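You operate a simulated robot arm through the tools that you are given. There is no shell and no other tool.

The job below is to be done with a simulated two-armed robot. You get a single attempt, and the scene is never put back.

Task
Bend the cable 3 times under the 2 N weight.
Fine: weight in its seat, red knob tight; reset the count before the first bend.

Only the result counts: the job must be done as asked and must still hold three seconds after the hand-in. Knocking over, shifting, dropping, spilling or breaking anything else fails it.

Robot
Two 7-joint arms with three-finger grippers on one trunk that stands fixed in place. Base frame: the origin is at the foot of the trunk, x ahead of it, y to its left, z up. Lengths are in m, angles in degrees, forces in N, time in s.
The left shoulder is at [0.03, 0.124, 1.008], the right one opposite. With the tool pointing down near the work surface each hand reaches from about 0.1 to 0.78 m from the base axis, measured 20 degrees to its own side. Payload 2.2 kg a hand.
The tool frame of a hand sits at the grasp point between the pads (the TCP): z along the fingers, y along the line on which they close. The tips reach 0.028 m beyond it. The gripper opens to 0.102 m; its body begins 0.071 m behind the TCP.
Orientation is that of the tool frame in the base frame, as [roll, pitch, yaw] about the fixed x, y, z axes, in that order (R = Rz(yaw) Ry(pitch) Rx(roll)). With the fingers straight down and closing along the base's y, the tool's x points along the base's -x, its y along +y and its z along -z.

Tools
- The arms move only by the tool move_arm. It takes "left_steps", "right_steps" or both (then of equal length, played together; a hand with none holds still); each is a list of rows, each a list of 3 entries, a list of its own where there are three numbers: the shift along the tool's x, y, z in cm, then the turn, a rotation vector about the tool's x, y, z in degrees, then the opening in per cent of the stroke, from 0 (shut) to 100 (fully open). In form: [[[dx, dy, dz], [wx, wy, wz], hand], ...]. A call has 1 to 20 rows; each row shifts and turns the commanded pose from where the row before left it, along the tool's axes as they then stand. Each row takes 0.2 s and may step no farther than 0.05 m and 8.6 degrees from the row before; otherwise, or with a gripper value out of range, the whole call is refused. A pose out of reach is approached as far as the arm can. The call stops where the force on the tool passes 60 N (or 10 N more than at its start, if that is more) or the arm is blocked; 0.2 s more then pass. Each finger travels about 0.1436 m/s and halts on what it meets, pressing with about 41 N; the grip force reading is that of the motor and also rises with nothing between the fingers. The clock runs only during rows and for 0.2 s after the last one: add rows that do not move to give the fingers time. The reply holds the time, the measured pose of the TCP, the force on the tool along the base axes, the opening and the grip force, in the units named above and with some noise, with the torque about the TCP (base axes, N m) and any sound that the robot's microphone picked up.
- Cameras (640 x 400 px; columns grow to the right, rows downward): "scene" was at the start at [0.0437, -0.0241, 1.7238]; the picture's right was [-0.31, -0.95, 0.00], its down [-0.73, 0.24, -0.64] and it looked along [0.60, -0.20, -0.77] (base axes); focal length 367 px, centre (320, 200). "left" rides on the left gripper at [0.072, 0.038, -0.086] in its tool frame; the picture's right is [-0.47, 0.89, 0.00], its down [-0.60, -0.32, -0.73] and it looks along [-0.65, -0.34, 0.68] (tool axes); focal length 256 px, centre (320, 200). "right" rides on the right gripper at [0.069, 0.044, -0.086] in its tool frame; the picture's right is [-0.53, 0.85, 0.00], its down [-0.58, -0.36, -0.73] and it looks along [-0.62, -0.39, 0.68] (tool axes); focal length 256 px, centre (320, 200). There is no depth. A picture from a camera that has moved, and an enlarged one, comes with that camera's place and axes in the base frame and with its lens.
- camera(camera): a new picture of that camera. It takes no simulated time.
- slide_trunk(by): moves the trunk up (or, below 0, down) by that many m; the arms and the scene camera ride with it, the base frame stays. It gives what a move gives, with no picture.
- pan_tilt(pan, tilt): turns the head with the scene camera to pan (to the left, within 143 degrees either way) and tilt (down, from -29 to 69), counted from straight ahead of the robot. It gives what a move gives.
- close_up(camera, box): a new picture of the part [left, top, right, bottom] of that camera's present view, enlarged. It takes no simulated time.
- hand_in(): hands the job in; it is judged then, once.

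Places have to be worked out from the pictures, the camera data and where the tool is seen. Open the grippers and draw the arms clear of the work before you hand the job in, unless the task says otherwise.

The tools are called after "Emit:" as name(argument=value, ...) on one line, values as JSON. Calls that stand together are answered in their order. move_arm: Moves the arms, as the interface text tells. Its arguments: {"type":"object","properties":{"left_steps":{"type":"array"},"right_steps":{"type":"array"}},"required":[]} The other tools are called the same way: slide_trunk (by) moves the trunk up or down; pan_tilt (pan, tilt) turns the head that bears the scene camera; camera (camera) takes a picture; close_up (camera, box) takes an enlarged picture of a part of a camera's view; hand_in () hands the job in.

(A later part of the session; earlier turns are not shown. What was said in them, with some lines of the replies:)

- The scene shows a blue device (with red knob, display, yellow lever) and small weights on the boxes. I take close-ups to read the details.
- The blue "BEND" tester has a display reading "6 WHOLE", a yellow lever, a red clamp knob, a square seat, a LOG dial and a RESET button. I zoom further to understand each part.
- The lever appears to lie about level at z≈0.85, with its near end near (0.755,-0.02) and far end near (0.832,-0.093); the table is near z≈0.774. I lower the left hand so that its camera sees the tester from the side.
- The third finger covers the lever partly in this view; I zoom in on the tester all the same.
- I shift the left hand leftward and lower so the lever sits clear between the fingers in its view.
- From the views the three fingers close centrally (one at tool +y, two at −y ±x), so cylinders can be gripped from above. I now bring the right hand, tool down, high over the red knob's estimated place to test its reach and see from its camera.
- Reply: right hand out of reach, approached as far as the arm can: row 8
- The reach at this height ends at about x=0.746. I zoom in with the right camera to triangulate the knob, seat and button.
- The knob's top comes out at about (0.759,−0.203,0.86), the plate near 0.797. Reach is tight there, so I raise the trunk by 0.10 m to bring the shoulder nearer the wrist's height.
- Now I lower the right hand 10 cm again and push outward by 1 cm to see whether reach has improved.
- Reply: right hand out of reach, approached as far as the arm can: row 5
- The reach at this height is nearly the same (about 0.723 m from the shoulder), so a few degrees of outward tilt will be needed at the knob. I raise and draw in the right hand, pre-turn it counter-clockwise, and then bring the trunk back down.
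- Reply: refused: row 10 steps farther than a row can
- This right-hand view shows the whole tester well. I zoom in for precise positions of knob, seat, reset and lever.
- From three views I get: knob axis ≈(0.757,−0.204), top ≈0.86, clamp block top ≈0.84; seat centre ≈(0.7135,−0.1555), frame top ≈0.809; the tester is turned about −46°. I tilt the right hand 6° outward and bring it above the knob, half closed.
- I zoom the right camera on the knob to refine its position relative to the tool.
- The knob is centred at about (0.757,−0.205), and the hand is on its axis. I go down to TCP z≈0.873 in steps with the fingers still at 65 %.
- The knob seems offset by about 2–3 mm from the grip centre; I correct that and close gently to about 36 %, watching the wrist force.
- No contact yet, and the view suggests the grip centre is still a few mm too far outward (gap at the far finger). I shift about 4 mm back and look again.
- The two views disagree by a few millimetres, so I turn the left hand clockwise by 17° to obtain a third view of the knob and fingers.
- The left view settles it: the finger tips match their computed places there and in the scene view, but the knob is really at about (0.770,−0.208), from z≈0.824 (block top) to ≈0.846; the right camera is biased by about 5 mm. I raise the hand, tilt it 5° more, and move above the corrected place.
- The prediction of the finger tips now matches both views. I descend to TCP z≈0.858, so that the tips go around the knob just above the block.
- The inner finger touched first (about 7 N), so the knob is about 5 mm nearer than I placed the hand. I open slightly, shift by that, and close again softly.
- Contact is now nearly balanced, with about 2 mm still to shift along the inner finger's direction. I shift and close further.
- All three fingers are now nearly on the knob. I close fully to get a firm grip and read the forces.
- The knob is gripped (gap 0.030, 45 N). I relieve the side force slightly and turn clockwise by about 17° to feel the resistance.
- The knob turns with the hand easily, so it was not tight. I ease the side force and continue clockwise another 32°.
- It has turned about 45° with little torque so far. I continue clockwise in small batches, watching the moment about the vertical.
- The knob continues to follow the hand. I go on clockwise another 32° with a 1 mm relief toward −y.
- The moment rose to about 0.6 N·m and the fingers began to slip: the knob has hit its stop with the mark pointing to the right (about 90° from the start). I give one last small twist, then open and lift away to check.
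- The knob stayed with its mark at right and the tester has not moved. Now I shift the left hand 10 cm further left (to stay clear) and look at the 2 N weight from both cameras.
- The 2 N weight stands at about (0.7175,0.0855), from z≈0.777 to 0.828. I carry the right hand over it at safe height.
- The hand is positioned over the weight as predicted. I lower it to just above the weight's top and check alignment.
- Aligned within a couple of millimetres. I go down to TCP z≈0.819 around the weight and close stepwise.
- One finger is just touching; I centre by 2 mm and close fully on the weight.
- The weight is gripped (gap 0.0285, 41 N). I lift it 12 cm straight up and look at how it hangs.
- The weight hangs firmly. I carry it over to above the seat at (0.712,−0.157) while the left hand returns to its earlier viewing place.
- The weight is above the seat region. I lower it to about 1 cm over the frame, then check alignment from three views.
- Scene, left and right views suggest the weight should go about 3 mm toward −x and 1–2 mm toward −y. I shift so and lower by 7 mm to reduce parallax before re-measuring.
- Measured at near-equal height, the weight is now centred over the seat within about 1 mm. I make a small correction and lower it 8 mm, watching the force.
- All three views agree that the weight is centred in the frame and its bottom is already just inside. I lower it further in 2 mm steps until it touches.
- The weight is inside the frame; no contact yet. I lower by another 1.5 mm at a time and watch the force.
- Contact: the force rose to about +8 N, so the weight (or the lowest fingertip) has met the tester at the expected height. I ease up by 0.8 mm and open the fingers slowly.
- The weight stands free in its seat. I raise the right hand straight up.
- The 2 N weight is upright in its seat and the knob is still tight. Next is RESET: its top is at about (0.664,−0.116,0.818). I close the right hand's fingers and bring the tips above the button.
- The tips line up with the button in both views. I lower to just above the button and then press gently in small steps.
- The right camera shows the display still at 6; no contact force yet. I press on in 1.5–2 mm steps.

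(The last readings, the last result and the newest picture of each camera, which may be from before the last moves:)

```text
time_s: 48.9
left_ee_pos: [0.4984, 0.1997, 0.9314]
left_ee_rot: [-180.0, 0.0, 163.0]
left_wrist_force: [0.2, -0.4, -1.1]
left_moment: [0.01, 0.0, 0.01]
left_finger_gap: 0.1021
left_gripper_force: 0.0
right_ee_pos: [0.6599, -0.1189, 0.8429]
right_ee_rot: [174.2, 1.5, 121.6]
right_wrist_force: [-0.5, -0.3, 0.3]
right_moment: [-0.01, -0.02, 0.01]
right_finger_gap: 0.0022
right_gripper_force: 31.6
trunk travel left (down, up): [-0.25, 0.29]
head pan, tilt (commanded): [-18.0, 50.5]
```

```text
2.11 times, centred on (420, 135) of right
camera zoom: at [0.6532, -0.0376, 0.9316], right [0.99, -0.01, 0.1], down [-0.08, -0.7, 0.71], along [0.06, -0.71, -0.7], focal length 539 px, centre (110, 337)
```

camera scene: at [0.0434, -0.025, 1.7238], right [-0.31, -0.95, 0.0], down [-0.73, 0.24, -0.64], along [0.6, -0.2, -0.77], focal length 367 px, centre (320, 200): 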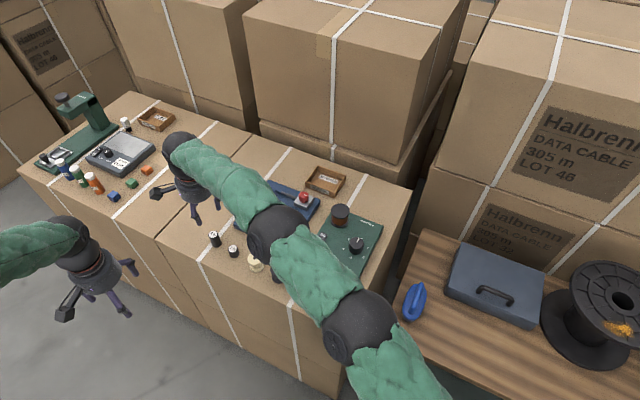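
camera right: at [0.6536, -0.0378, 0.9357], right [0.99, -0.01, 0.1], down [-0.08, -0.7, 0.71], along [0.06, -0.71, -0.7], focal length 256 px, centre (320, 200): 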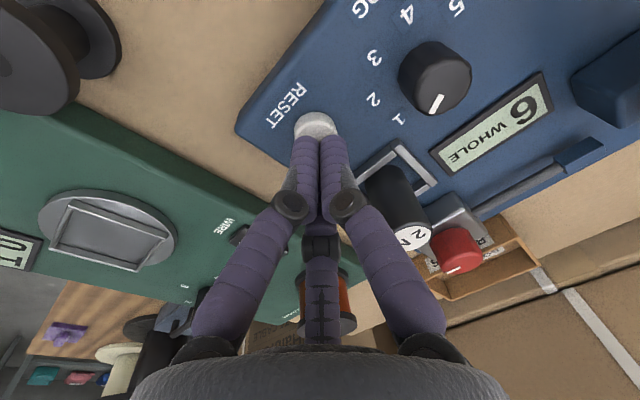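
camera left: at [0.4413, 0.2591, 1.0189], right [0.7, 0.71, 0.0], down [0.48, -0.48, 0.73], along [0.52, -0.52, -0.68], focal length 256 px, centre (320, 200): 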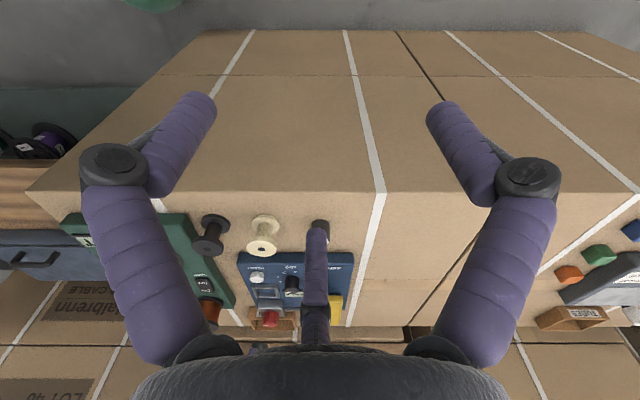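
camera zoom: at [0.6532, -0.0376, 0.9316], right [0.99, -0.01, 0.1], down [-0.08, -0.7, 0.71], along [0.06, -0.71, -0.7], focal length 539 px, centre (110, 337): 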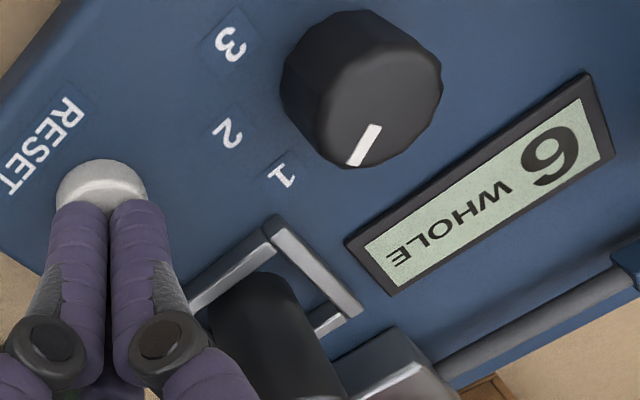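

No contact yet; I continue down in 2 mm steps.

Emit:
move_arm(right_steps=[[[0.0, -0.02, 0.2], [0, 0, 0], 0], [[0, 0, 0], [0, 0, 0], 0]])

Emit:
close_up(camera="right", box=[270, 40, 570, 230])

Emit:
close_up(camera="left", box=[240, 265, 290, 305])

```text
time_s: 49.5
left_ee_pos: [0.4985, 0.2008, 0.9324]
left_ee_rot: [180.0, 0.0, 163.1]
left_wrist_force: [-0.3, 0.0, -0.7]
left_moment: [-0.02, -0.03, -0.01]
left_finger_gap: 0.1021
left_gripper_force: 0.0
right_ee_pos: [0.66, -0.1171, 0.8396]
right_ee_rot: [174.2, 1.5, 121.6]
right_wrist_force: [-0.8, 0.1, 1.0]
right_moment: [0.03, 0.05, 0.02]
right_finger_gap: 0.0023
right_gripper_force: 31.8
trunk travel left (down, up): [-0.25, 0.29]
head pan, tilt (commanded): [-18.0, 50.5]
```

```text
2.11 times, centred on (420, 135) of right
camera zoom: at [0.6534, -0.0375, 0.9294], right [0.99, -0.01, 0.1], down [-0.08, -0.7, 0.71], along [0.06, -0.71, -0.7], focal length 539 px, centre (110, 337)
```

zoom: 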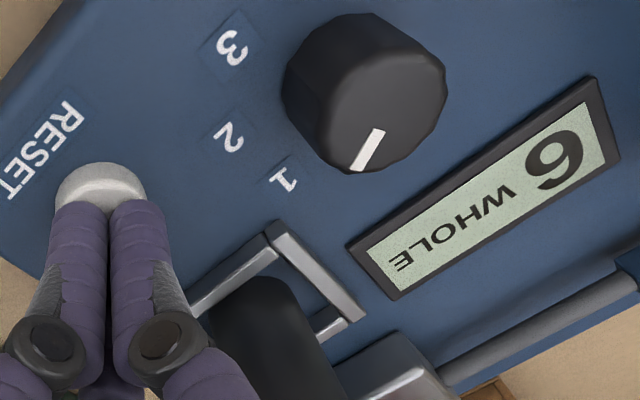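

```text
10.00 times, centred on (265, 285) of left
camera zoom: at [0.441, 0.2585, 1.0192], right [0.7, 0.71, 0.0], down [0.48, -0.48, 0.73], along [0.52, -0.51, -0.68], focal length 2560 px, centre (870, -650)
```

zoom: 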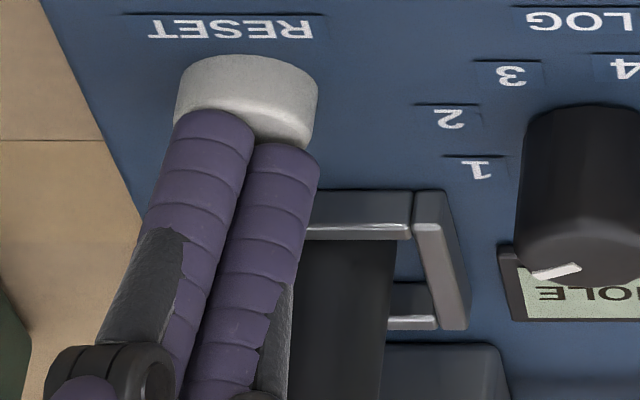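

Emit:
move_arm(right_steps=[[[0.0, -0.02, 0.2], [0, 0, 0], 0], [[0, 0, 0], [0, 0, 0], 0]])

Emit:
close_up(camera="right", box=[270, 40, 570, 230])

```text
time_s: 50.1
left_ee_pos: [0.4996, 0.2012, 0.9318]
left_ee_rot: [180.0, 0.0, 162.9]
left_wrist_force: [-0.3, 0.0, -0.2]
left_moment: [0.01, 0.01, 0.02]
left_finger_gap: 0.102
left_gripper_force: 0.1
right_ee_pos: [0.6603, -0.1177, 0.8382]
right_ee_rot: [174.2, 1.6, 121.7]
right_wrist_force: [-0.4, 0.0, 1.9]
right_moment: [0.01, 0.02, 0.0]
right_finger_gap: 0.0021
right_gripper_force: 32.0
trunk travel left (down, up): [-0.25, 0.29]
head pan, tilt (commanded): [-18.0, 50.5]
heard: click
```

```text
2.11 times, centred on (420, 135) of right
camera zoom: at [0.6536, -0.0377, 0.9277], right [0.99, -0.01, 0.1], down [-0.08, -0.7, 0.71], along [0.06, -0.71, -0.7], focal length 539 px, centre (110, 337)
```

zoom: 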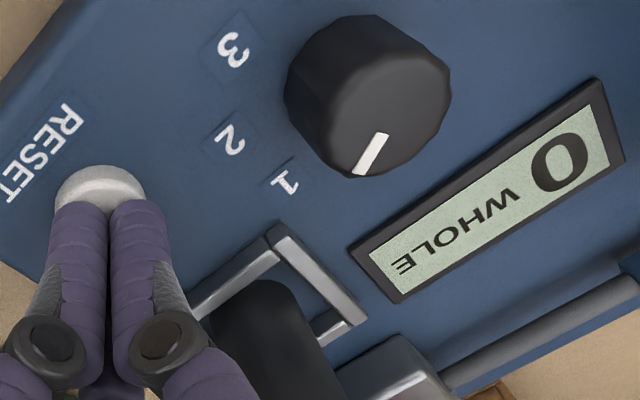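

A click was heard and the display now reads 0. I raise the hand off the button and look at the lever again.

Emit:
move_arm(right_steps=[[[-0.03, 0.1, -1.0], [0, 0, 0], 0], [[-0.1, 0.41, -3.98], [0, 0, 0], 0], [[-0.1, 0.41, -3.98], [0, 0, 0], 0], [[0, 0, 0], [0, 0, 0], 0]])

Emit:
close_up(camera="scene", box=[230, 170, 330, 250])

Emit:
camera(camera="left")

Emit:
camera(camera="right")

```text
time_s: 51.1
left_ee_pos: [0.4993, 0.2009, 0.9316]
left_ee_rot: [-180.0, 0.0, 163.0]
left_wrist_force: [-0.1, 0.6, -0.3]
left_moment: [-0.04, 0.01, -0.01]
left_finger_gap: 0.1022
left_gripper_force: 0.1
right_ee_pos: [0.6596, -0.1165, 0.9292]
right_ee_rot: [174.3, 1.5, 121.5]
right_wrist_force: [-0.3, 0.4, 0.6]
right_moment: [-0.01, -0.02, -0.01]
right_finger_gap: 0.0022
right_gripper_force: 31.3
trunk travel left (down, up): [-0.25, 0.29]
head pan, tilt (commanded): [-18.0, 50.5]
```

```text
5.00 times, centred on (280, 210) of scene
camera zoom: at [0.0441, -0.024, 1.7238], right [-0.31, -0.95, 0.0], down [-0.73, 0.24, -0.64], along [0.6, -0.2, -0.77], focal length 1837 px, centre (520, 150)
```

zoom: 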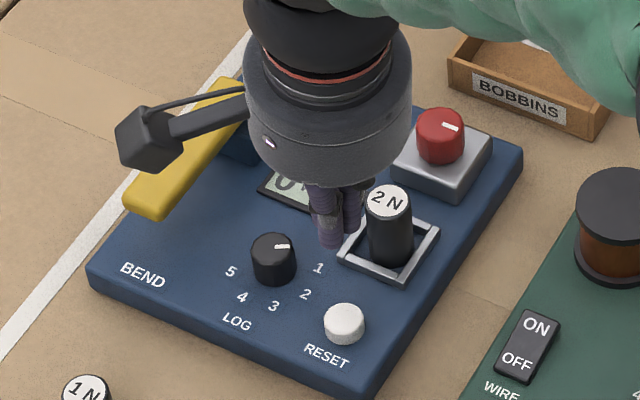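

```text
taken
camera left: at [0.4413, 0.2585, 1.019], right [0.7, 0.71, 0.0], down [0.49, -0.48, 0.73], along [0.52, -0.51, -0.68], focal length 256 px, centre (320, 200)
```

left: 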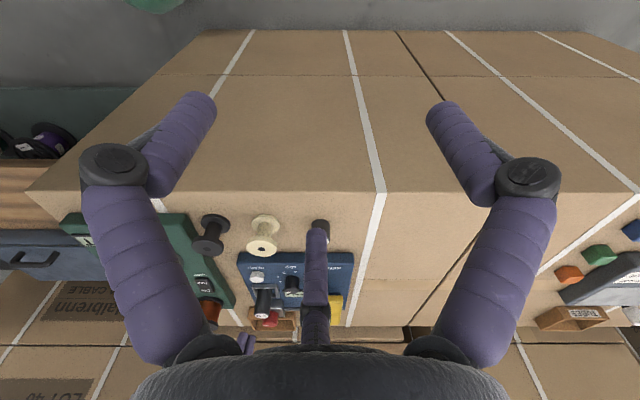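

```text
taken
camera right: at [0.6529, -0.0369, 1.0174], right [0.99, -0.01, 0.1], down [-0.08, -0.7, 0.71], along [0.06, -0.71, -0.7], focal length 256 px, centre (320, 200)
```

right: 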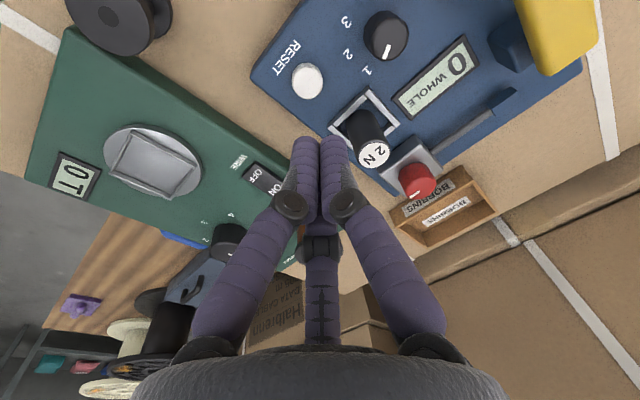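

To place the lever exactly I turn the left hand 8.5° clockwise so that its finger no longer hides the lever, and zoom in from both cameras.

Emit:
move_arm(left_steps=[[[0, 0, 0], [0, 0, 8.5], 100], [[0, 0, 0], [0, 0, 4], 100], [[0, 0, 0], [0, 0, 0], 100]])

Emit:
camera(camera="left")

Emit:
close_up(camera="left", box=[320, 250, 420, 330])

Emit:
close_up(camera="scene", box=[225, 175, 285, 225])

```text
time_s: 51.9
left_ee_pos: [0.4993, 0.2013, 0.9314]
left_ee_rot: [-180.0, 0.0, 150.5]
left_wrist_force: [0.5, 0.2, 0.4]
left_moment: [-0.01, 0.0, -0.01]
left_finger_gap: 0.1018
left_gripper_force: 0.0
right_ee_pos: [0.6587, -0.1167, 0.9286]
right_ee_rot: [174.3, 1.6, 121.6]
right_wrist_force: [1.2, 0.3, 0.2]
right_moment: [0.02, 0.01, -0.05]
right_finger_gap: 0.0021
right_gripper_force: 31.4
trunk travel left (down, up): [-0.25, 0.29]
head pan, tilt (commanded): [-18.0, 50.5]
```

```text
taken
camera left: at [0.4546, 0.2691, 1.0193], right [0.84, 0.54, 0.0], down [0.37, -0.57, 0.73], along [0.39, -0.62, -0.68], focal length 256 px, centre (320, 200)
```

left: 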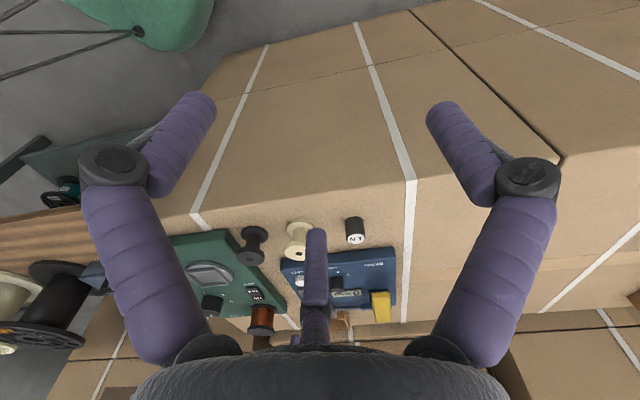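

```text
5.00 times, centred on (370, 290) of left
camera zoom: at [0.4546, 0.2691, 1.0193], right [0.84, 0.54, 0.0], down [0.37, -0.57, 0.73], along [0.39, -0.62, -0.68], focal length 1280 px, centre (70, -250)
```

zoom: 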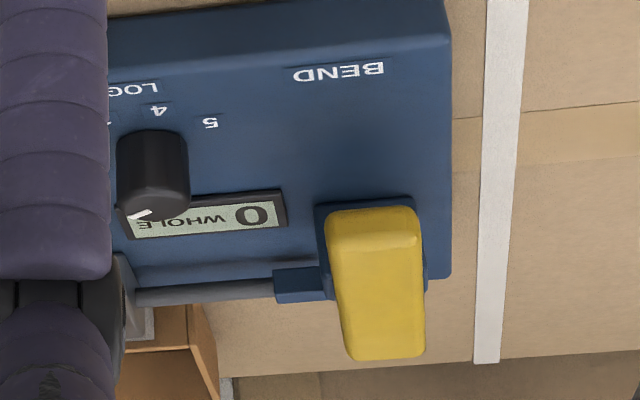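

```text
8.00 times, centred on (255, 200) of scene
camera zoom: at [0.0438, -0.024, 1.7238], right [-0.31, -0.95, 0.0], down [-0.73, 0.24, -0.64], along [0.6, -0.2, -0.77], focal length 2939 px, centre (840, 200)
```

zoom: 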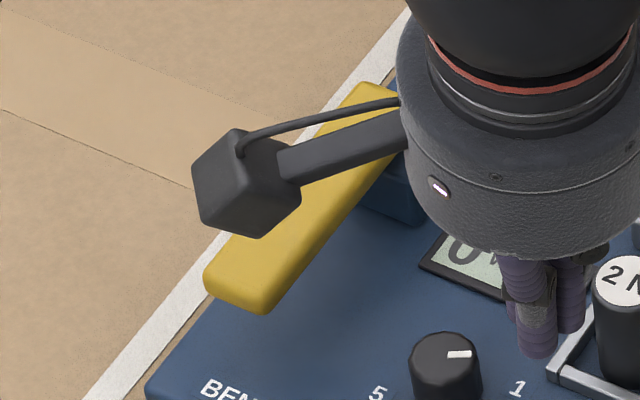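

The lever runs from its near end (0.754,−0.018) to (0.833,−0.097), top at z≈0.8565, with its pivot post at the far end, so it is pressed down at the near end. I tilt the right hand 8° more outward and bring the closed tips above the lever's near end.

Emit:
move_arm(right_steps=[[[0, 0, -1], [-7.29, -3.3, -0.15], 0], [[0.807, 4.03, 2.1], [0, 0, 0], 0], [[0.807, 4.03, 2.1], [0, 0, 0], 0], [[0.807, 4.03, 2.1], [0, 0, 0], 0], [[0, 0, 0], [0, 0, 0], 0]])

Emit:
close_up(camera="left", box=[320, 240, 420, 330])

Emit:
close_up(camera="scene", box=[225, 155, 315, 235])

Emit:
camera(camera="right")

```text
time_s: 53.1
left_ee_pos: [0.4981, 0.1992, 0.9334]
left_ee_rot: [-179.9, 0.0, 150.5]
left_wrist_force: [0.0, 0.6, 0.9]
left_moment: [-0.01, -0.05, -0.02]
left_finger_gap: 0.1021
left_gripper_force: 0.1
right_ee_pos: [0.7578, -0.0336, 0.9048]
right_ee_rot: [166.8, 4.8, 121.2]
right_wrist_force: [-0.1, -0.7, 0.9]
right_moment: [0.0, -0.04, 0.0]
right_finger_gap: 0.0022
right_gripper_force: 31.6
trunk travel left (down, up): [-0.25, 0.29]
head pan, tilt (commanded): [-18.0, 50.5]
```

```text
4.44 times, centred on (370, 285) of left
camera zoom: at [0.4536, 0.2685, 1.0201], right [0.84, 0.54, 0.0], down [0.37, -0.57, 0.73], along [0.4, -0.61, -0.68], focal length 1138 px, centre (98, -178)
```

zoom: 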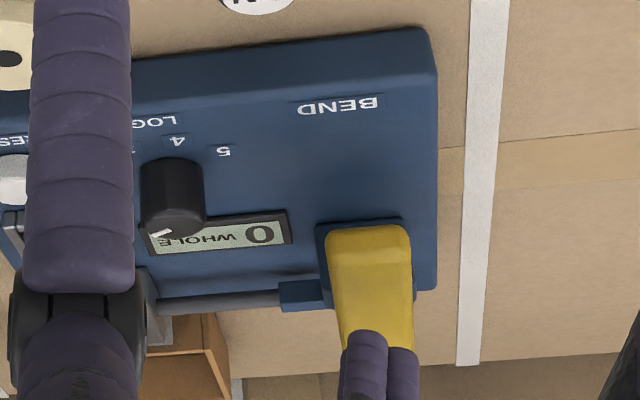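

```text
5.00 times, centred on (270, 195) of scene
camera zoom: at [0.0421, -0.0249, 1.7239], right [-0.31, -0.95, 0.0], down [-0.73, 0.24, -0.64], along [0.61, -0.2, -0.77], focal length 1837 px, centre (570, 225)
```

zoom: 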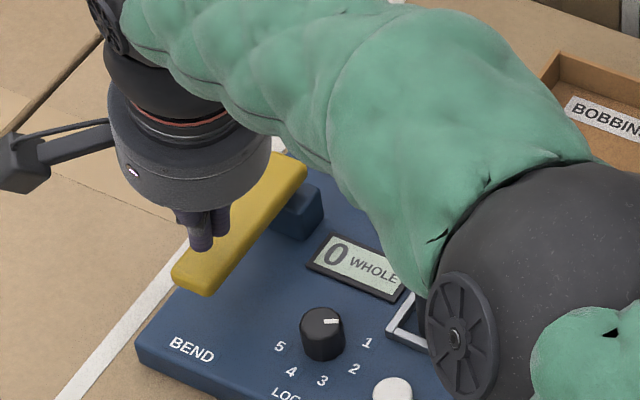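

```text
taken
camera right: at [0.7383, 0.0454, 0.9939], right [0.97, -0.01, 0.24], down [-0.18, -0.72, 0.67], along [0.16, -0.7, -0.7], focal length 256 px, centre (320, 200)
```

right: 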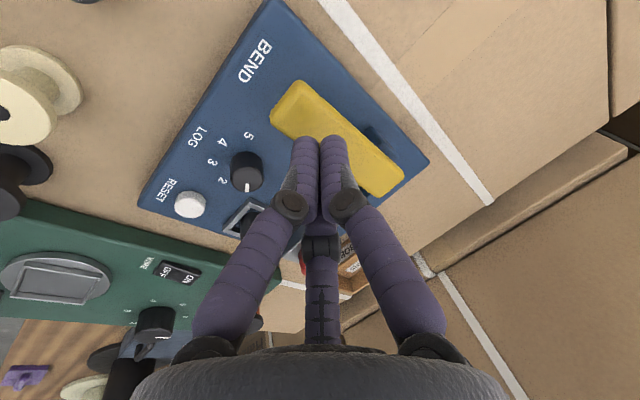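

The tips are over the lever about 17 mm from its near end. I press straight down in steps, watching force, sound and the display.

Emit:
move_arm(right_steps=[[[0.1, -0.27, 1.17], [0, 0, 0], 0], [[0.07, -0.18, 0.78], [0, 0, 0], 0], [[0, 0, 0], [0, 0, 0], 0]])

Emit:
close_up(camera="scene", box=[225, 155, 315, 235])

Emit:
close_up(camera="left", box=[320, 240, 420, 330])

```text
time_s: 53.9
left_ee_pos: [0.4988, 0.2004, 0.9319]
left_ee_rot: [180.0, 0.0, 150.5]
left_wrist_force: [0.2, -0.1, 0.2]
left_moment: [-0.01, 0.0, -0.01]
left_finger_gap: 0.1019
left_gripper_force: 0.0
right_ee_pos: [0.7612, -0.0313, 0.8837]
right_ee_rot: [166.8, 4.9, 121.2]
right_wrist_force: [0.2, 0.9, 1.4]
right_moment: [0.03, -0.03, -0.02]
right_finger_gap: 0.0021
right_gripper_force: 31.2
trunk travel left (down, up): [-0.25, 0.29]
head pan, tilt (commanded): [-18.0, 50.5]
```

```text
5.00 times, centred on (270, 195) of scene
camera zoom: at [0.0435, -0.024, 1.7239], right [-0.31, -0.95, 0.0], down [-0.73, 0.24, -0.64], along [0.6, -0.2, -0.77], focal length 1837 px, centre (570, 225)
```

zoom: 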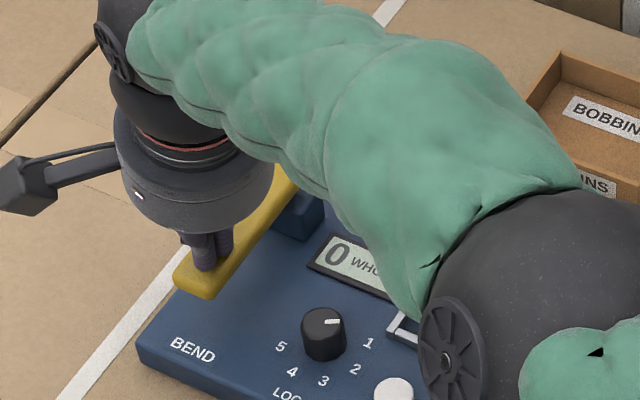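

```text
4.44 times, centred on (370, 285) of left
camera zoom: at [0.4544, 0.2692, 1.0195], right [0.84, 0.54, 0.0], down [0.37, -0.57, 0.73], along [0.4, -0.61, -0.68], focal length 1138 px, centre (98, -178)
```

zoom: 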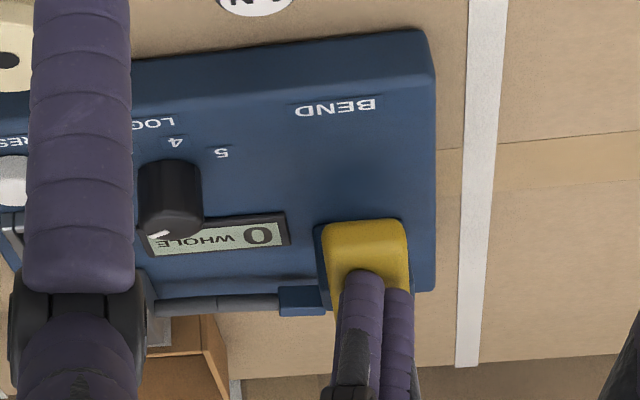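

The tips are just at the lever's top. I press on by 6 mm and read the force.

Emit:
move_arm(right_steps=[[[0.025, -0.07, 0.29], [0, 0, 0], 0], [[0.025, -0.07, 0.29], [0, 0, 0], 0], [[0, 0, 0], [0, 0, 0], 0]])

Emit:
close_up(camera="left", box=[320, 240, 420, 330])

```text
time_s: 54.7
left_ee_pos: [0.4985, 0.2005, 0.9322]
left_ee_rot: [180.0, 0.1, 150.5]
left_wrist_force: [0.0, 0.0, -0.1]
left_moment: [-0.02, 0.0, -0.01]
left_finger_gap: 0.102
left_gripper_force: 0.0
right_ee_pos: [0.7603, -0.032, 0.8783]
right_ee_rot: [166.9, 4.7, 121.2]
right_wrist_force: [0.8, 1.2, 2.2]
right_moment: [-0.01, 0.06, 0.0]
right_finger_gap: 0.0021
right_gripper_force: 31.9
trunk travel left (down, up): [-0.25, 0.29]
head pan, tilt (commanded): [-18.0, 50.5]
```

```text
4.44 times, centred on (370, 285) of left
camera zoom: at [0.4543, 0.2693, 1.0195], right [0.84, 0.54, 0.0], down [0.37, -0.57, 0.73], along [0.4, -0.61, -0.68], focal length 1138 px, centre (98, -178)
```

zoom: 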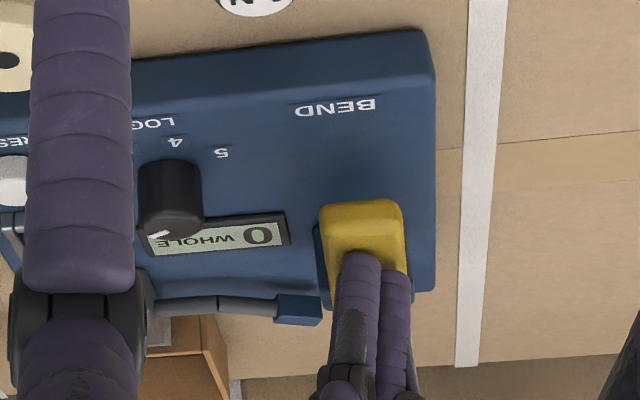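

The lever moves down easily and the cable visibly bends. I keep pressing in steps.

Emit:
move_arm(right_steps=[[[0.033, -0.09, 0.39], [0, 0, 0], 0], [[0.033, -0.09, 0.39], [0, 0, 0], 0], [[0, 0, 0], [0, 0, 0], 0]])

Emit:
move_arm(right_steps=[[[0.033, -0.09, 0.39], [0, 0, 0], 0], [[0.033, -0.09, 0.39], [0, 0, 0], 0], [[0, 0, 0], [0, 0, 0], 0]])

Emit:
close_up(camera="left", box=[320, 240, 420, 330])

Emit:
close_up(camera="scene", box=[225, 155, 315, 235])

```text
time_s: 55.5
left_ee_pos: [0.4974, 0.2013, 0.9319]
left_ee_rot: [-180.0, -0.1, 150.5]
left_wrist_force: [-0.3, 0.5, -0.6]
left_moment: [-0.02, -0.03, -0.04]
left_finger_gap: 0.102
left_gripper_force: 0.1
right_ee_pos: [0.7608, -0.0304, 0.8694]
right_ee_rot: [166.9, 4.9, 121.3]
right_wrist_force: [-2.5, 1.5, 4.1]
right_moment: [0.0, 0.05, -0.01]
right_finger_gap: 0.0021
right_gripper_force: 31.0
trunk travel left (down, up): [-0.25, 0.29]
head pan, tilt (commanded): [-18.0, 50.5]
```

```text
time_s: 56.3
left_ee_pos: [0.4972, 0.2009, 0.9334]
left_ee_rot: [-180.0, 0.2, 150.6]
left_wrist_force: [0.0, 0.0, 0.2]
left_moment: [0.04, 0.0, -0.01]
left_finger_gap: 0.1021
left_gripper_force: 0.1
right_ee_pos: [0.7613, -0.0319, 0.8648]
right_ee_rot: [166.6, 5.0, 121.2]
right_wrist_force: [-7.0, 2.1, 20.3]
right_moment: [-0.25, 0.11, 0.06]
right_finger_gap: 0.0023
right_gripper_force: 31.1
trunk travel left (down, up): [-0.25, 0.29]
head pan, tilt (commanded): [-18.0, 50.5]
```

```text
4.44 times, centred on (370, 285) of left
camera zoom: at [0.4525, 0.2694, 1.0205], right [0.84, 0.54, 0.0], down [0.37, -0.57, 0.73], along [0.4, -0.61, -0.68], focal length 1138 px, centre (98, -178)
```

zoom: 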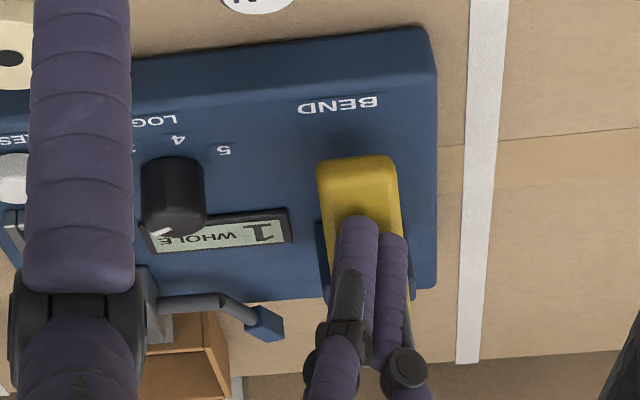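

```text
5.00 times, centred on (270, 195) of scene
camera zoom: at [0.0401, -0.0236, 1.7241], right [-0.31, -0.95, 0.0], down [-0.73, 0.24, -0.64], along [0.61, -0.2, -0.77], focal length 1837 px, centre (570, 225)
```

zoom: 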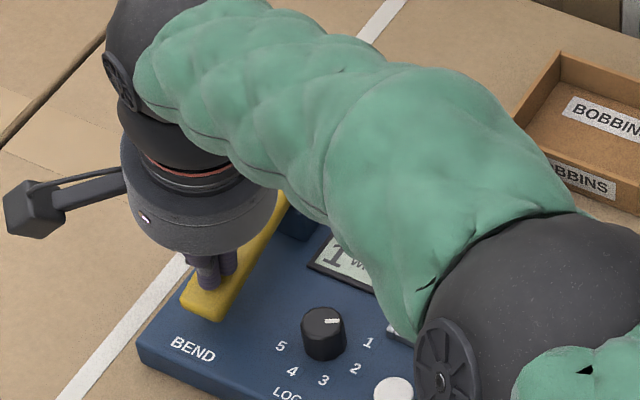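

The display now reads 1 and the lever met its stop. I raise the hand to let the lever return.

Emit:
move_arm(right_steps=[[[-0.05, 0.136, -0.58], [0, 0, 0], 0], [[-0.083, 0.227, -0.97], [0, 0, 0], 0], [[-0.083, 0.227, -0.97], [0, 0, 0], 0], [[0, 0, 0], [0, 0, 0], 0]])

Emit:
close_up(camera="left", box=[320, 240, 420, 330])

Emit:
close_up(camera="scene", box=[225, 155, 315, 235])

```text
time_s: 57.3
left_ee_pos: [0.4997, 0.2011, 0.932]
left_ee_rot: [180.0, 0.0, 150.5]
left_wrist_force: [-0.3, 0.1, 0.2]
left_moment: [0.0, 0.0, 0.02]
left_finger_gap: 0.1019
left_gripper_force: 0.2
right_ee_pos: [0.7621, -0.0301, 0.8865]
right_ee_rot: [166.8, 4.7, 121.3]
right_wrist_force: [-0.9, -0.1, 1.0]
right_moment: [0.01, -0.01, -0.01]
right_finger_gap: 0.0021
right_gripper_force: 31.2
trunk travel left (down, up): [-0.25, 0.29]
head pan, tilt (commanded): [-18.0, 50.5]
```

```text
4.44 times, centred on (370, 285) of left
camera zoom: at [0.4545, 0.269, 1.0195], right [0.84, 0.54, 0.0], down [0.37, -0.57, 0.73], along [0.4, -0.61, -0.68], focal length 1138 px, centre (98, -178)
```

zoom: 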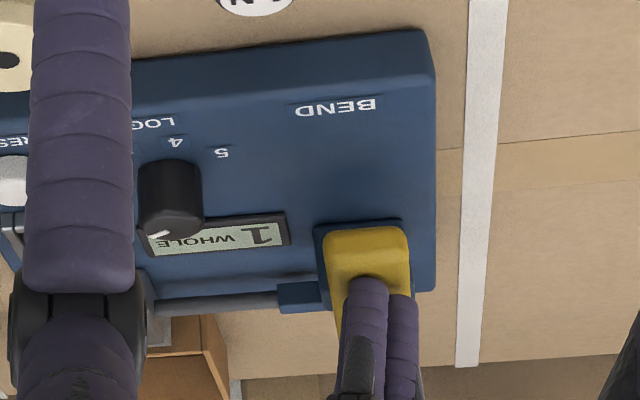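

```text
5.00 times, centred on (270, 195) of scene
camera zoom: at [0.0436, -0.0242, 1.7238], right [-0.31, -0.95, 0.0], down [-0.73, 0.24, -0.64], along [0.6, -0.2, -0.77], focal length 1837 px, centre (570, 225)
```

zoom: 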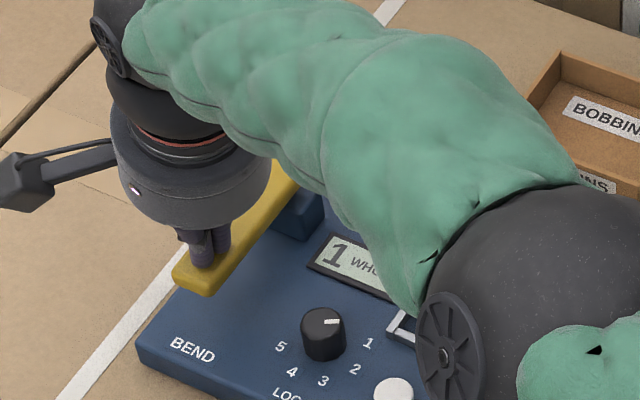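

The lever is back up and the cable is straight; the count stays 1. Second press to the same depth.

Emit:
move_arm(right_steps=[[[0.068, -0.187, 0.8], [0, 0, 0], 0], [[0.068, -0.187, 0.8], [0, 0, 0], 0], [[0.043, -0.117, 0.5], [0, 0, 0], 0], [[0.028, -0.076, 0.33], [0, 0, 0], 0], [[0, 0, 0], [0, 0, 0], 0]])

Emit:
close_up(camera="left", box=[320, 240, 420, 330])

```text
time_s: 58.5
left_ee_pos: [0.4964, 0.2011, 0.9327]
left_ee_rot: [-180.0, 0.2, 150.6]
left_wrist_force: [-0.9, -0.5, 0.2]
left_moment: [0.0, 0.01, 0.01]
left_finger_gap: 0.1019
left_gripper_force: 0.1
right_ee_pos: [0.7611, -0.0303, 0.866]
right_ee_rot: [166.7, 4.9, 121.4]
right_wrist_force: [-2.7, 4.5, 13.2]
right_moment: [-0.08, 0.0, 0.03]
right_finger_gap: 0.0019
right_gripper_force: 31.2
trunk travel left (down, up): [-0.25, 0.29]
head pan, tilt (commanded): [-18.0, 50.5]
```

```text
4.44 times, centred on (370, 285) of left
camera zoom: at [0.4533, 0.2695, 1.02], right [0.84, 0.54, 0.0], down [0.37, -0.57, 0.73], along [0.4, -0.61, -0.68], focal length 1138 px, centre (98, -178)
```

zoom: 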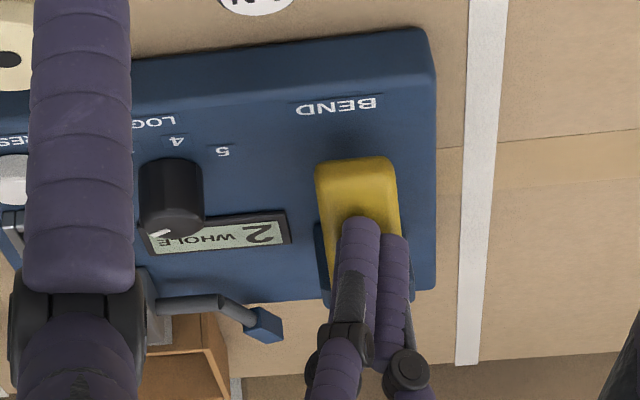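

The count is 2. I release the lever again and check the display before the last press.

Emit:
move_arm(right_steps=[[[-0.043, 0.117, -0.5], [0, 0, 0], 0], [[-0.083, 0.227, -0.97], [0, 0, 0], 0], [[-0.083, 0.227, -0.97], [0, 0, 0], 0], [[0, 0, 0], [0, 0, 0], 0]])

Emit:
close_up(camera="left", box=[320, 240, 420, 330])

Emit:
camera(camera="scene")

```text
time_s: 59.5
left_ee_pos: [0.4982, 0.2008, 0.9318]
left_ee_rot: [-180.0, 0.0, 150.5]
left_wrist_force: [-0.2, -0.3, -0.3]
left_moment: [-0.01, 0.01, 0.01]
left_finger_gap: 0.1022
left_gripper_force: 0.0
right_ee_pos: [0.7605, -0.0307, 0.8867]
right_ee_rot: [167.0, 4.8, 121.4]
right_wrist_force: [-0.5, 0.2, 0.1]
right_moment: [0.03, 0.0, 0.02]
right_finger_gap: 0.002
right_gripper_force: 31.3
trunk travel left (down, up): [-0.25, 0.29]
head pan, tilt (commanded): [-18.0, 50.5]
```

```text
4.44 times, centred on (370, 285) of left
camera zoom: at [0.4547, 0.2691, 1.0194], right [0.84, 0.54, 0.0], down [0.37, -0.57, 0.73], along [0.4, -0.61, -0.68], focal length 1138 px, centre (98, -178)
```

zoom: 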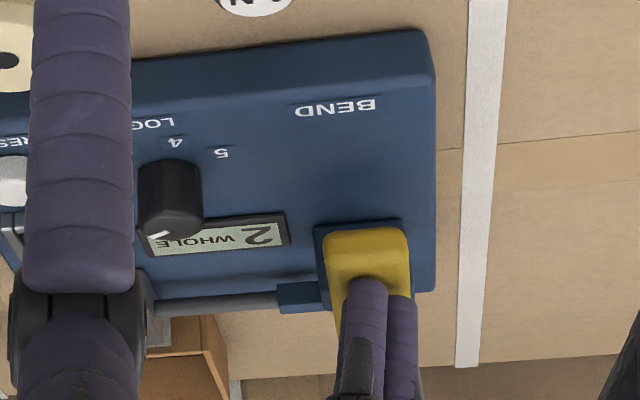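

```text
taken
camera scene: at [0.0438, -0.0241, 1.7238], right [-0.31, -0.95, 0.0], down [-0.73, 0.24, -0.64], along [0.6, -0.2, -0.77], focal length 367 px, centre (320, 200)
```

scene: 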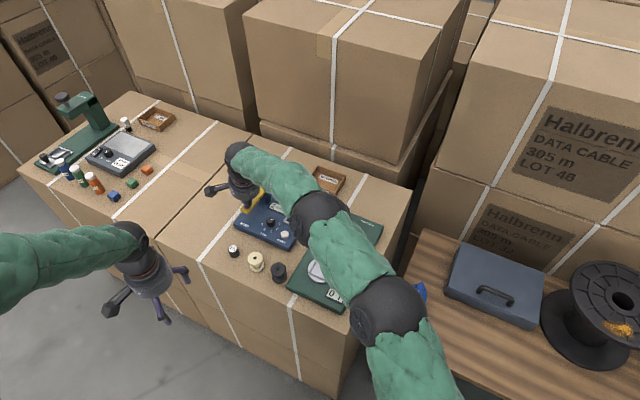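

Count still 2 and the lever is back up. Third and last press to the same depth.

Emit:
move_arm(right_steps=[[[0.068, -0.187, 0.8], [0, 0, 0], 0], [[0.068, -0.187, 0.8], [0, 0, 0], 0], [[0.043, -0.117, 0.5], [0, 0, 0], 0], [[0.028, -0.076, 0.33], [0, 0, 0], 0], [[0, 0, 0], [0, 0, 0], 0]])

Emit:
close_up(camera="left", box=[320, 240, 420, 330])

```text
time_s: 60.7
left_ee_pos: [0.4982, 0.2015, 0.9332]
left_ee_rot: [-180.0, 0.1, 150.5]
left_wrist_force: [0.0, 0.5, -0.8]
left_moment: [0.0, 0.0, -0.02]
left_finger_gap: 0.1022
left_gripper_force: 0.0
right_ee_pos: [0.7609, -0.0306, 0.8648]
right_ee_rot: [166.6, 5.0, 121.2]
right_wrist_force: [-3.4, 5.1, 15.9]
right_moment: [-0.13, 0.02, 0.08]
right_finger_gap: 0.0022
right_gripper_force: 31.5
trunk travel left (down, up): [-0.25, 0.29]
head pan, tilt (commanded): [-18.0, 50.5]
```

```text
4.44 times, centred on (370, 285) of left
camera zoom: at [0.4531, 0.2697, 1.0201], right [0.84, 0.54, 0.0], down [0.37, -0.57, 0.73], along [0.4, -0.62, -0.68], focal length 1138 px, centre (98, -178)
```

zoom: 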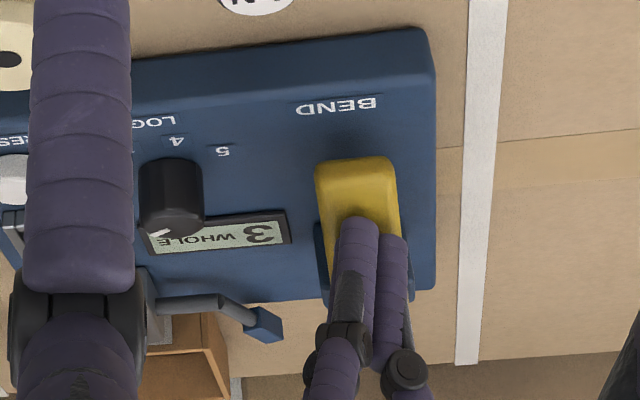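

The display reads 3. I lift the right hand straight up off the lever.

Emit:
move_arm(right_steps=[[[-0.083, 0.227, -0.97], [0, 0, 0], 0], [[-0.16, 0.45, -1.94], [0, 0, 0], 0], [[-0.33, 0.91, -3.88], [0, 0, 0], 0], [[-0.33, 0.91, -3.88], [0, 0, 0], 0], [[-0.33, 0.91, -3.88], [0, 0, 0], 0], [[0, 0, 0], [0, 0, 0], 0]])

Emit:
camera(camera="scene")

Emit:
close_up(camera="left", box=[320, 240, 420, 330])

```text
time_s: 62.1
left_ee_pos: [0.4989, 0.2002, 0.9325]
left_ee_rot: [180.0, 0.0, 150.6]
left_wrist_force: [0.4, 0.7, -0.5]
left_moment: [0.0, -0.02, 0.04]
left_finger_gap: 0.1022
left_gripper_force: 0.1
right_ee_pos: [0.7633, -0.0299, 1.0138]
right_ee_rot: [167.1, 4.8, 121.1]
right_wrist_force: [-0.2, 0.2, 0.5]
right_moment: [0.02, 0.01, 0.03]
right_finger_gap: 0.0023
right_gripper_force: 31.2
trunk travel left (down, up): [-0.25, 0.29]
head pan, tilt (commanded): [-18.0, 50.5]
```

```text
taken
camera scene: at [0.0442, -0.0241, 1.7238], right [-0.31, -0.95, 0.0], down [-0.73, 0.24, -0.64], along [0.6, -0.2, -0.77], focal length 367 px, centre (320, 200)
```

scene: 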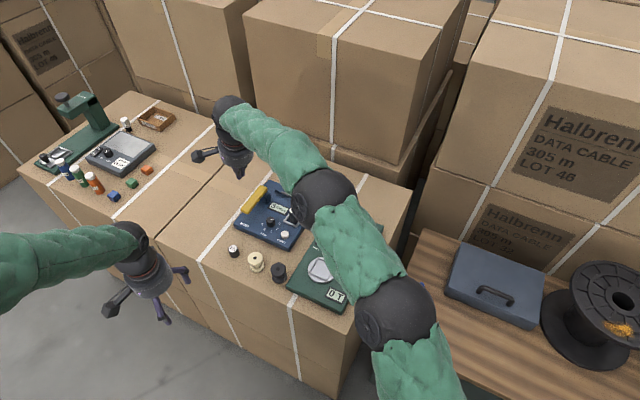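

```text
4.44 times, centred on (370, 285) of left
camera zoom: at [0.4548, 0.2691, 1.0193], right [0.84, 0.54, 0.0], down [0.37, -0.57, 0.73], along [0.4, -0.61, -0.68], focal length 1138 px, centre (98, -178)
```

zoom: 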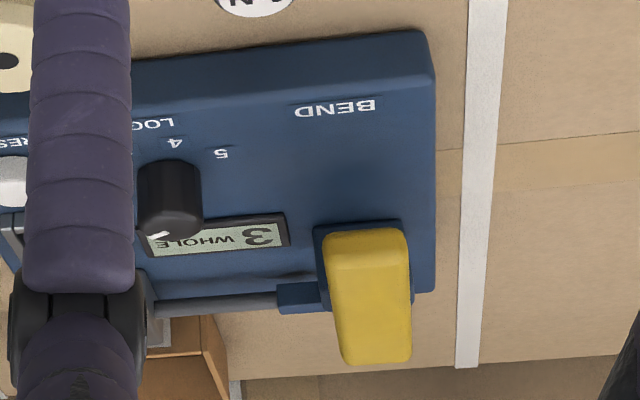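

The lever has returned and the display stands at "3 WHOLE". I withdraw the right arm upward and back toward its starting place, opening the gripper.

Emit:
move_arm(right_steps=[[[-1.47, -3.06, -3.16], [0, 0, 0], 0], [[-1.47, -3.06, -3.16], [0, 0, 0], 0], [[-1.47, -3.06, -3.16], [0, 0, 0], 0], [[-1.47, -3.06, -3.16], [0, 0, 0], 20], [[-2.33, -3.09, -1.38], [0, 0, 0], 50], [[-2.33, -3.09, -1.38], [0, 0, 0], 80], [[-2.33, -3.09, -1.38], [0, 0, 0], 100], [[-2.33, -3.09, -1.38], [0, 0, 0], 100], [[-2.33, -3.09, -1.38], [0, 0, 0], 100], [[-2.33, -3.09, -1.38], [0, 0, 0], 100], [[0, 0, 0], [0, 0, 0], 100]])

Emit:
camera(camera="scene")

Emit:
close_up(camera="scene", box=[190, 160, 390, 310])

Emit:
close_up(camera="scene", box=[230, 170, 330, 250])

```text
time_s: 64.5
left_ee_pos: [0.4987, 0.2003, 0.9323]
left_ee_rot: [-180.0, 0.0, 150.6]
left_wrist_force: [0.8, 1.2, -0.7]
left_moment: [-0.03, 0.04, -0.02]
left_finger_gap: 0.1019
left_gripper_force: 0.1
right_ee_pos: [0.5596, -0.3714, 1.1638]
right_ee_rot: [166.8, 4.8, 121.3]
right_wrist_force: [-0.9, 0.1, 0.8]
right_moment: [0.01, 0.02, 0.0]
right_finger_gap: 0.1021
right_gripper_force: 0.0
trunk travel left (down, up): [-0.25, 0.29]
head pan, tilt (commanded): [-18.0, 50.5]
```

```text
taken
camera scene: at [0.0442, -0.0233, 1.7238], right [-0.31, -0.95, 0.0], down [-0.73, 0.24, -0.64], along [0.6, -0.2, -0.77], focal length 367 px, centre (320, 200)
```

scene: 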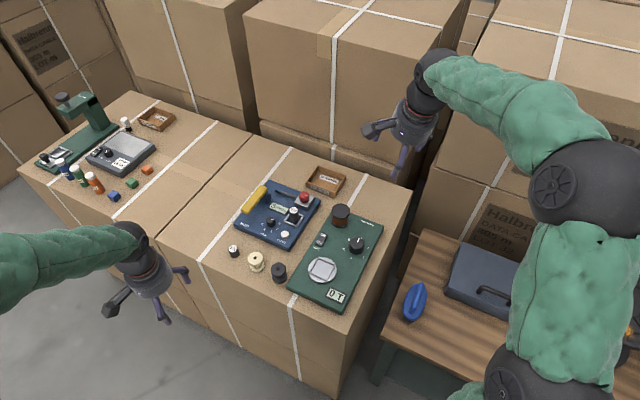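

```text
2.67 times, centred on (290, 235) of scene
camera zoom: at [0.0442, -0.0233, 1.7238], right [-0.31, -0.95, 0.0], down [-0.73, 0.24, -0.64], along [0.6, -0.2, -0.77], focal length 980 px, centre (400, 107)
```

zoom: 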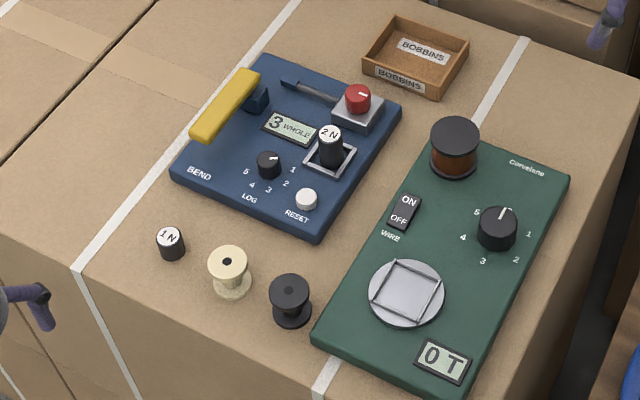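

```text
5.00 times, centred on (280, 210) of scene
camera zoom: at [0.0442, -0.0233, 1.7238], right [-0.31, -0.95, 0.0], down [-0.73, 0.24, -0.64], along [0.6, -0.2, -0.77], focal length 1837 px, centre (520, 150)
```

zoom: 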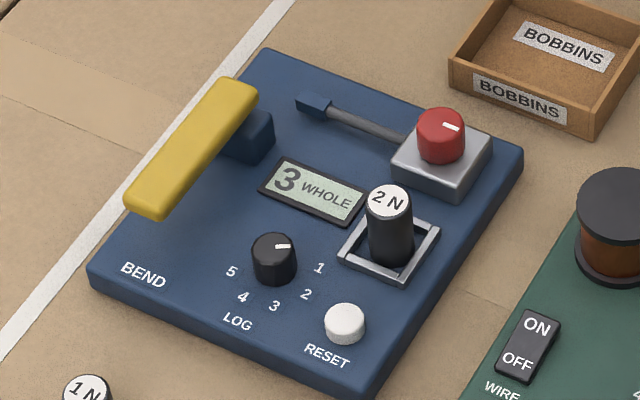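

The display reads "3 WHOLE", the 2 N weight stands in its seat, the knob is tight, and nothing else has moved. I raise the left arm clear as well.

Emit:
move_arm(left_steps=[[[0, 0, -4.5], [0, 0, 0], 100], [[0, 0, -4.5], [0, 0, 0], 100], [[0, 0, -4.5], [0, 0, 0], 100], [[0, 0, -4.5], [0, 0, 0], 100], [[0, 0, 0], [0, 0, 0], 100]])

Emit:
camera(camera="scene")

Emit:
close_up(camera="scene", box=[230, 170, 330, 250])

```text
time_s: 65.7
left_ee_pos: [0.4969, 0.2022, 1.1116]
left_ee_rot: [180.0, -0.1, 150.5]
left_wrist_force: [0.0, 0.4, -0.8]
left_moment: [0.0, 0.01, -0.01]
left_finger_gap: 0.102
left_gripper_force: 0.0
right_ee_pos: [0.5607, -0.3726, 1.1641]
right_ee_rot: [166.9, 4.7, 121.2]
right_wrist_force: [-0.7, -0.4, -0.3]
right_moment: [0.04, -0.04, 0.02]
right_finger_gap: 0.102
right_gripper_force: 0.0
trunk travel left (down, up): [-0.25, 0.29]
head pan, tilt (commanded): [-18.0, 50.5]
```

```text
taken
camera scene: at [0.044, -0.024, 1.7238], right [-0.31, -0.95, 0.0], down [-0.73, 0.24, -0.64], along [0.6, -0.2, -0.77], focal length 367 px, centre (320, 200)
```

scene: 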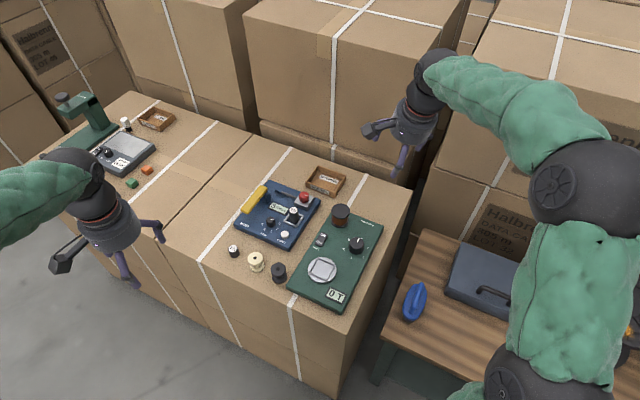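

```text
5.00 times, centred on (280, 210) of scene
camera zoom: at [0.044, -0.024, 1.7238], right [-0.31, -0.95, 0.0], down [-0.73, 0.24, -0.64], along [0.6, -0.2, -0.77], focal length 1837 px, centre (520, 150)
```

zoom: 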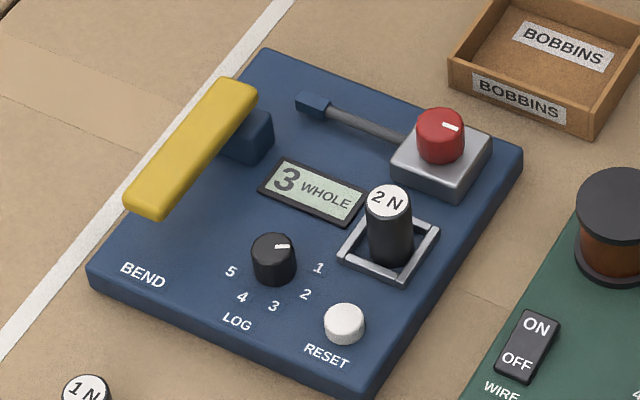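

Both arms are clear with grippers open. The tester shows 3 bends with the weight seated and the knob tight, so I hand the job in.

Emit:
hand_in()

```text
The job is handed in.
```

The cable has been bent 3 times under the 2 N weight, and the job is handed in. The tester's display reads "3 WHOLE".

- **Red knob:** it was loose. I turned it clockwise about 90° to its stop, and its mark was still at that stop in the last picture.
- **Weight:** the 2 N weight stands upright in the square seat.
- **Count:** I pressed RESET before the first bend, with a click and the display going from 6 to 0. The display then stepped up by one on each of the three bends.
- **Surroundings:** in the last pictures the other objects stand where they were. Both grippers are open and both arms are clear of the work.

I left the LOG dial where it was, since the task did not mention it.
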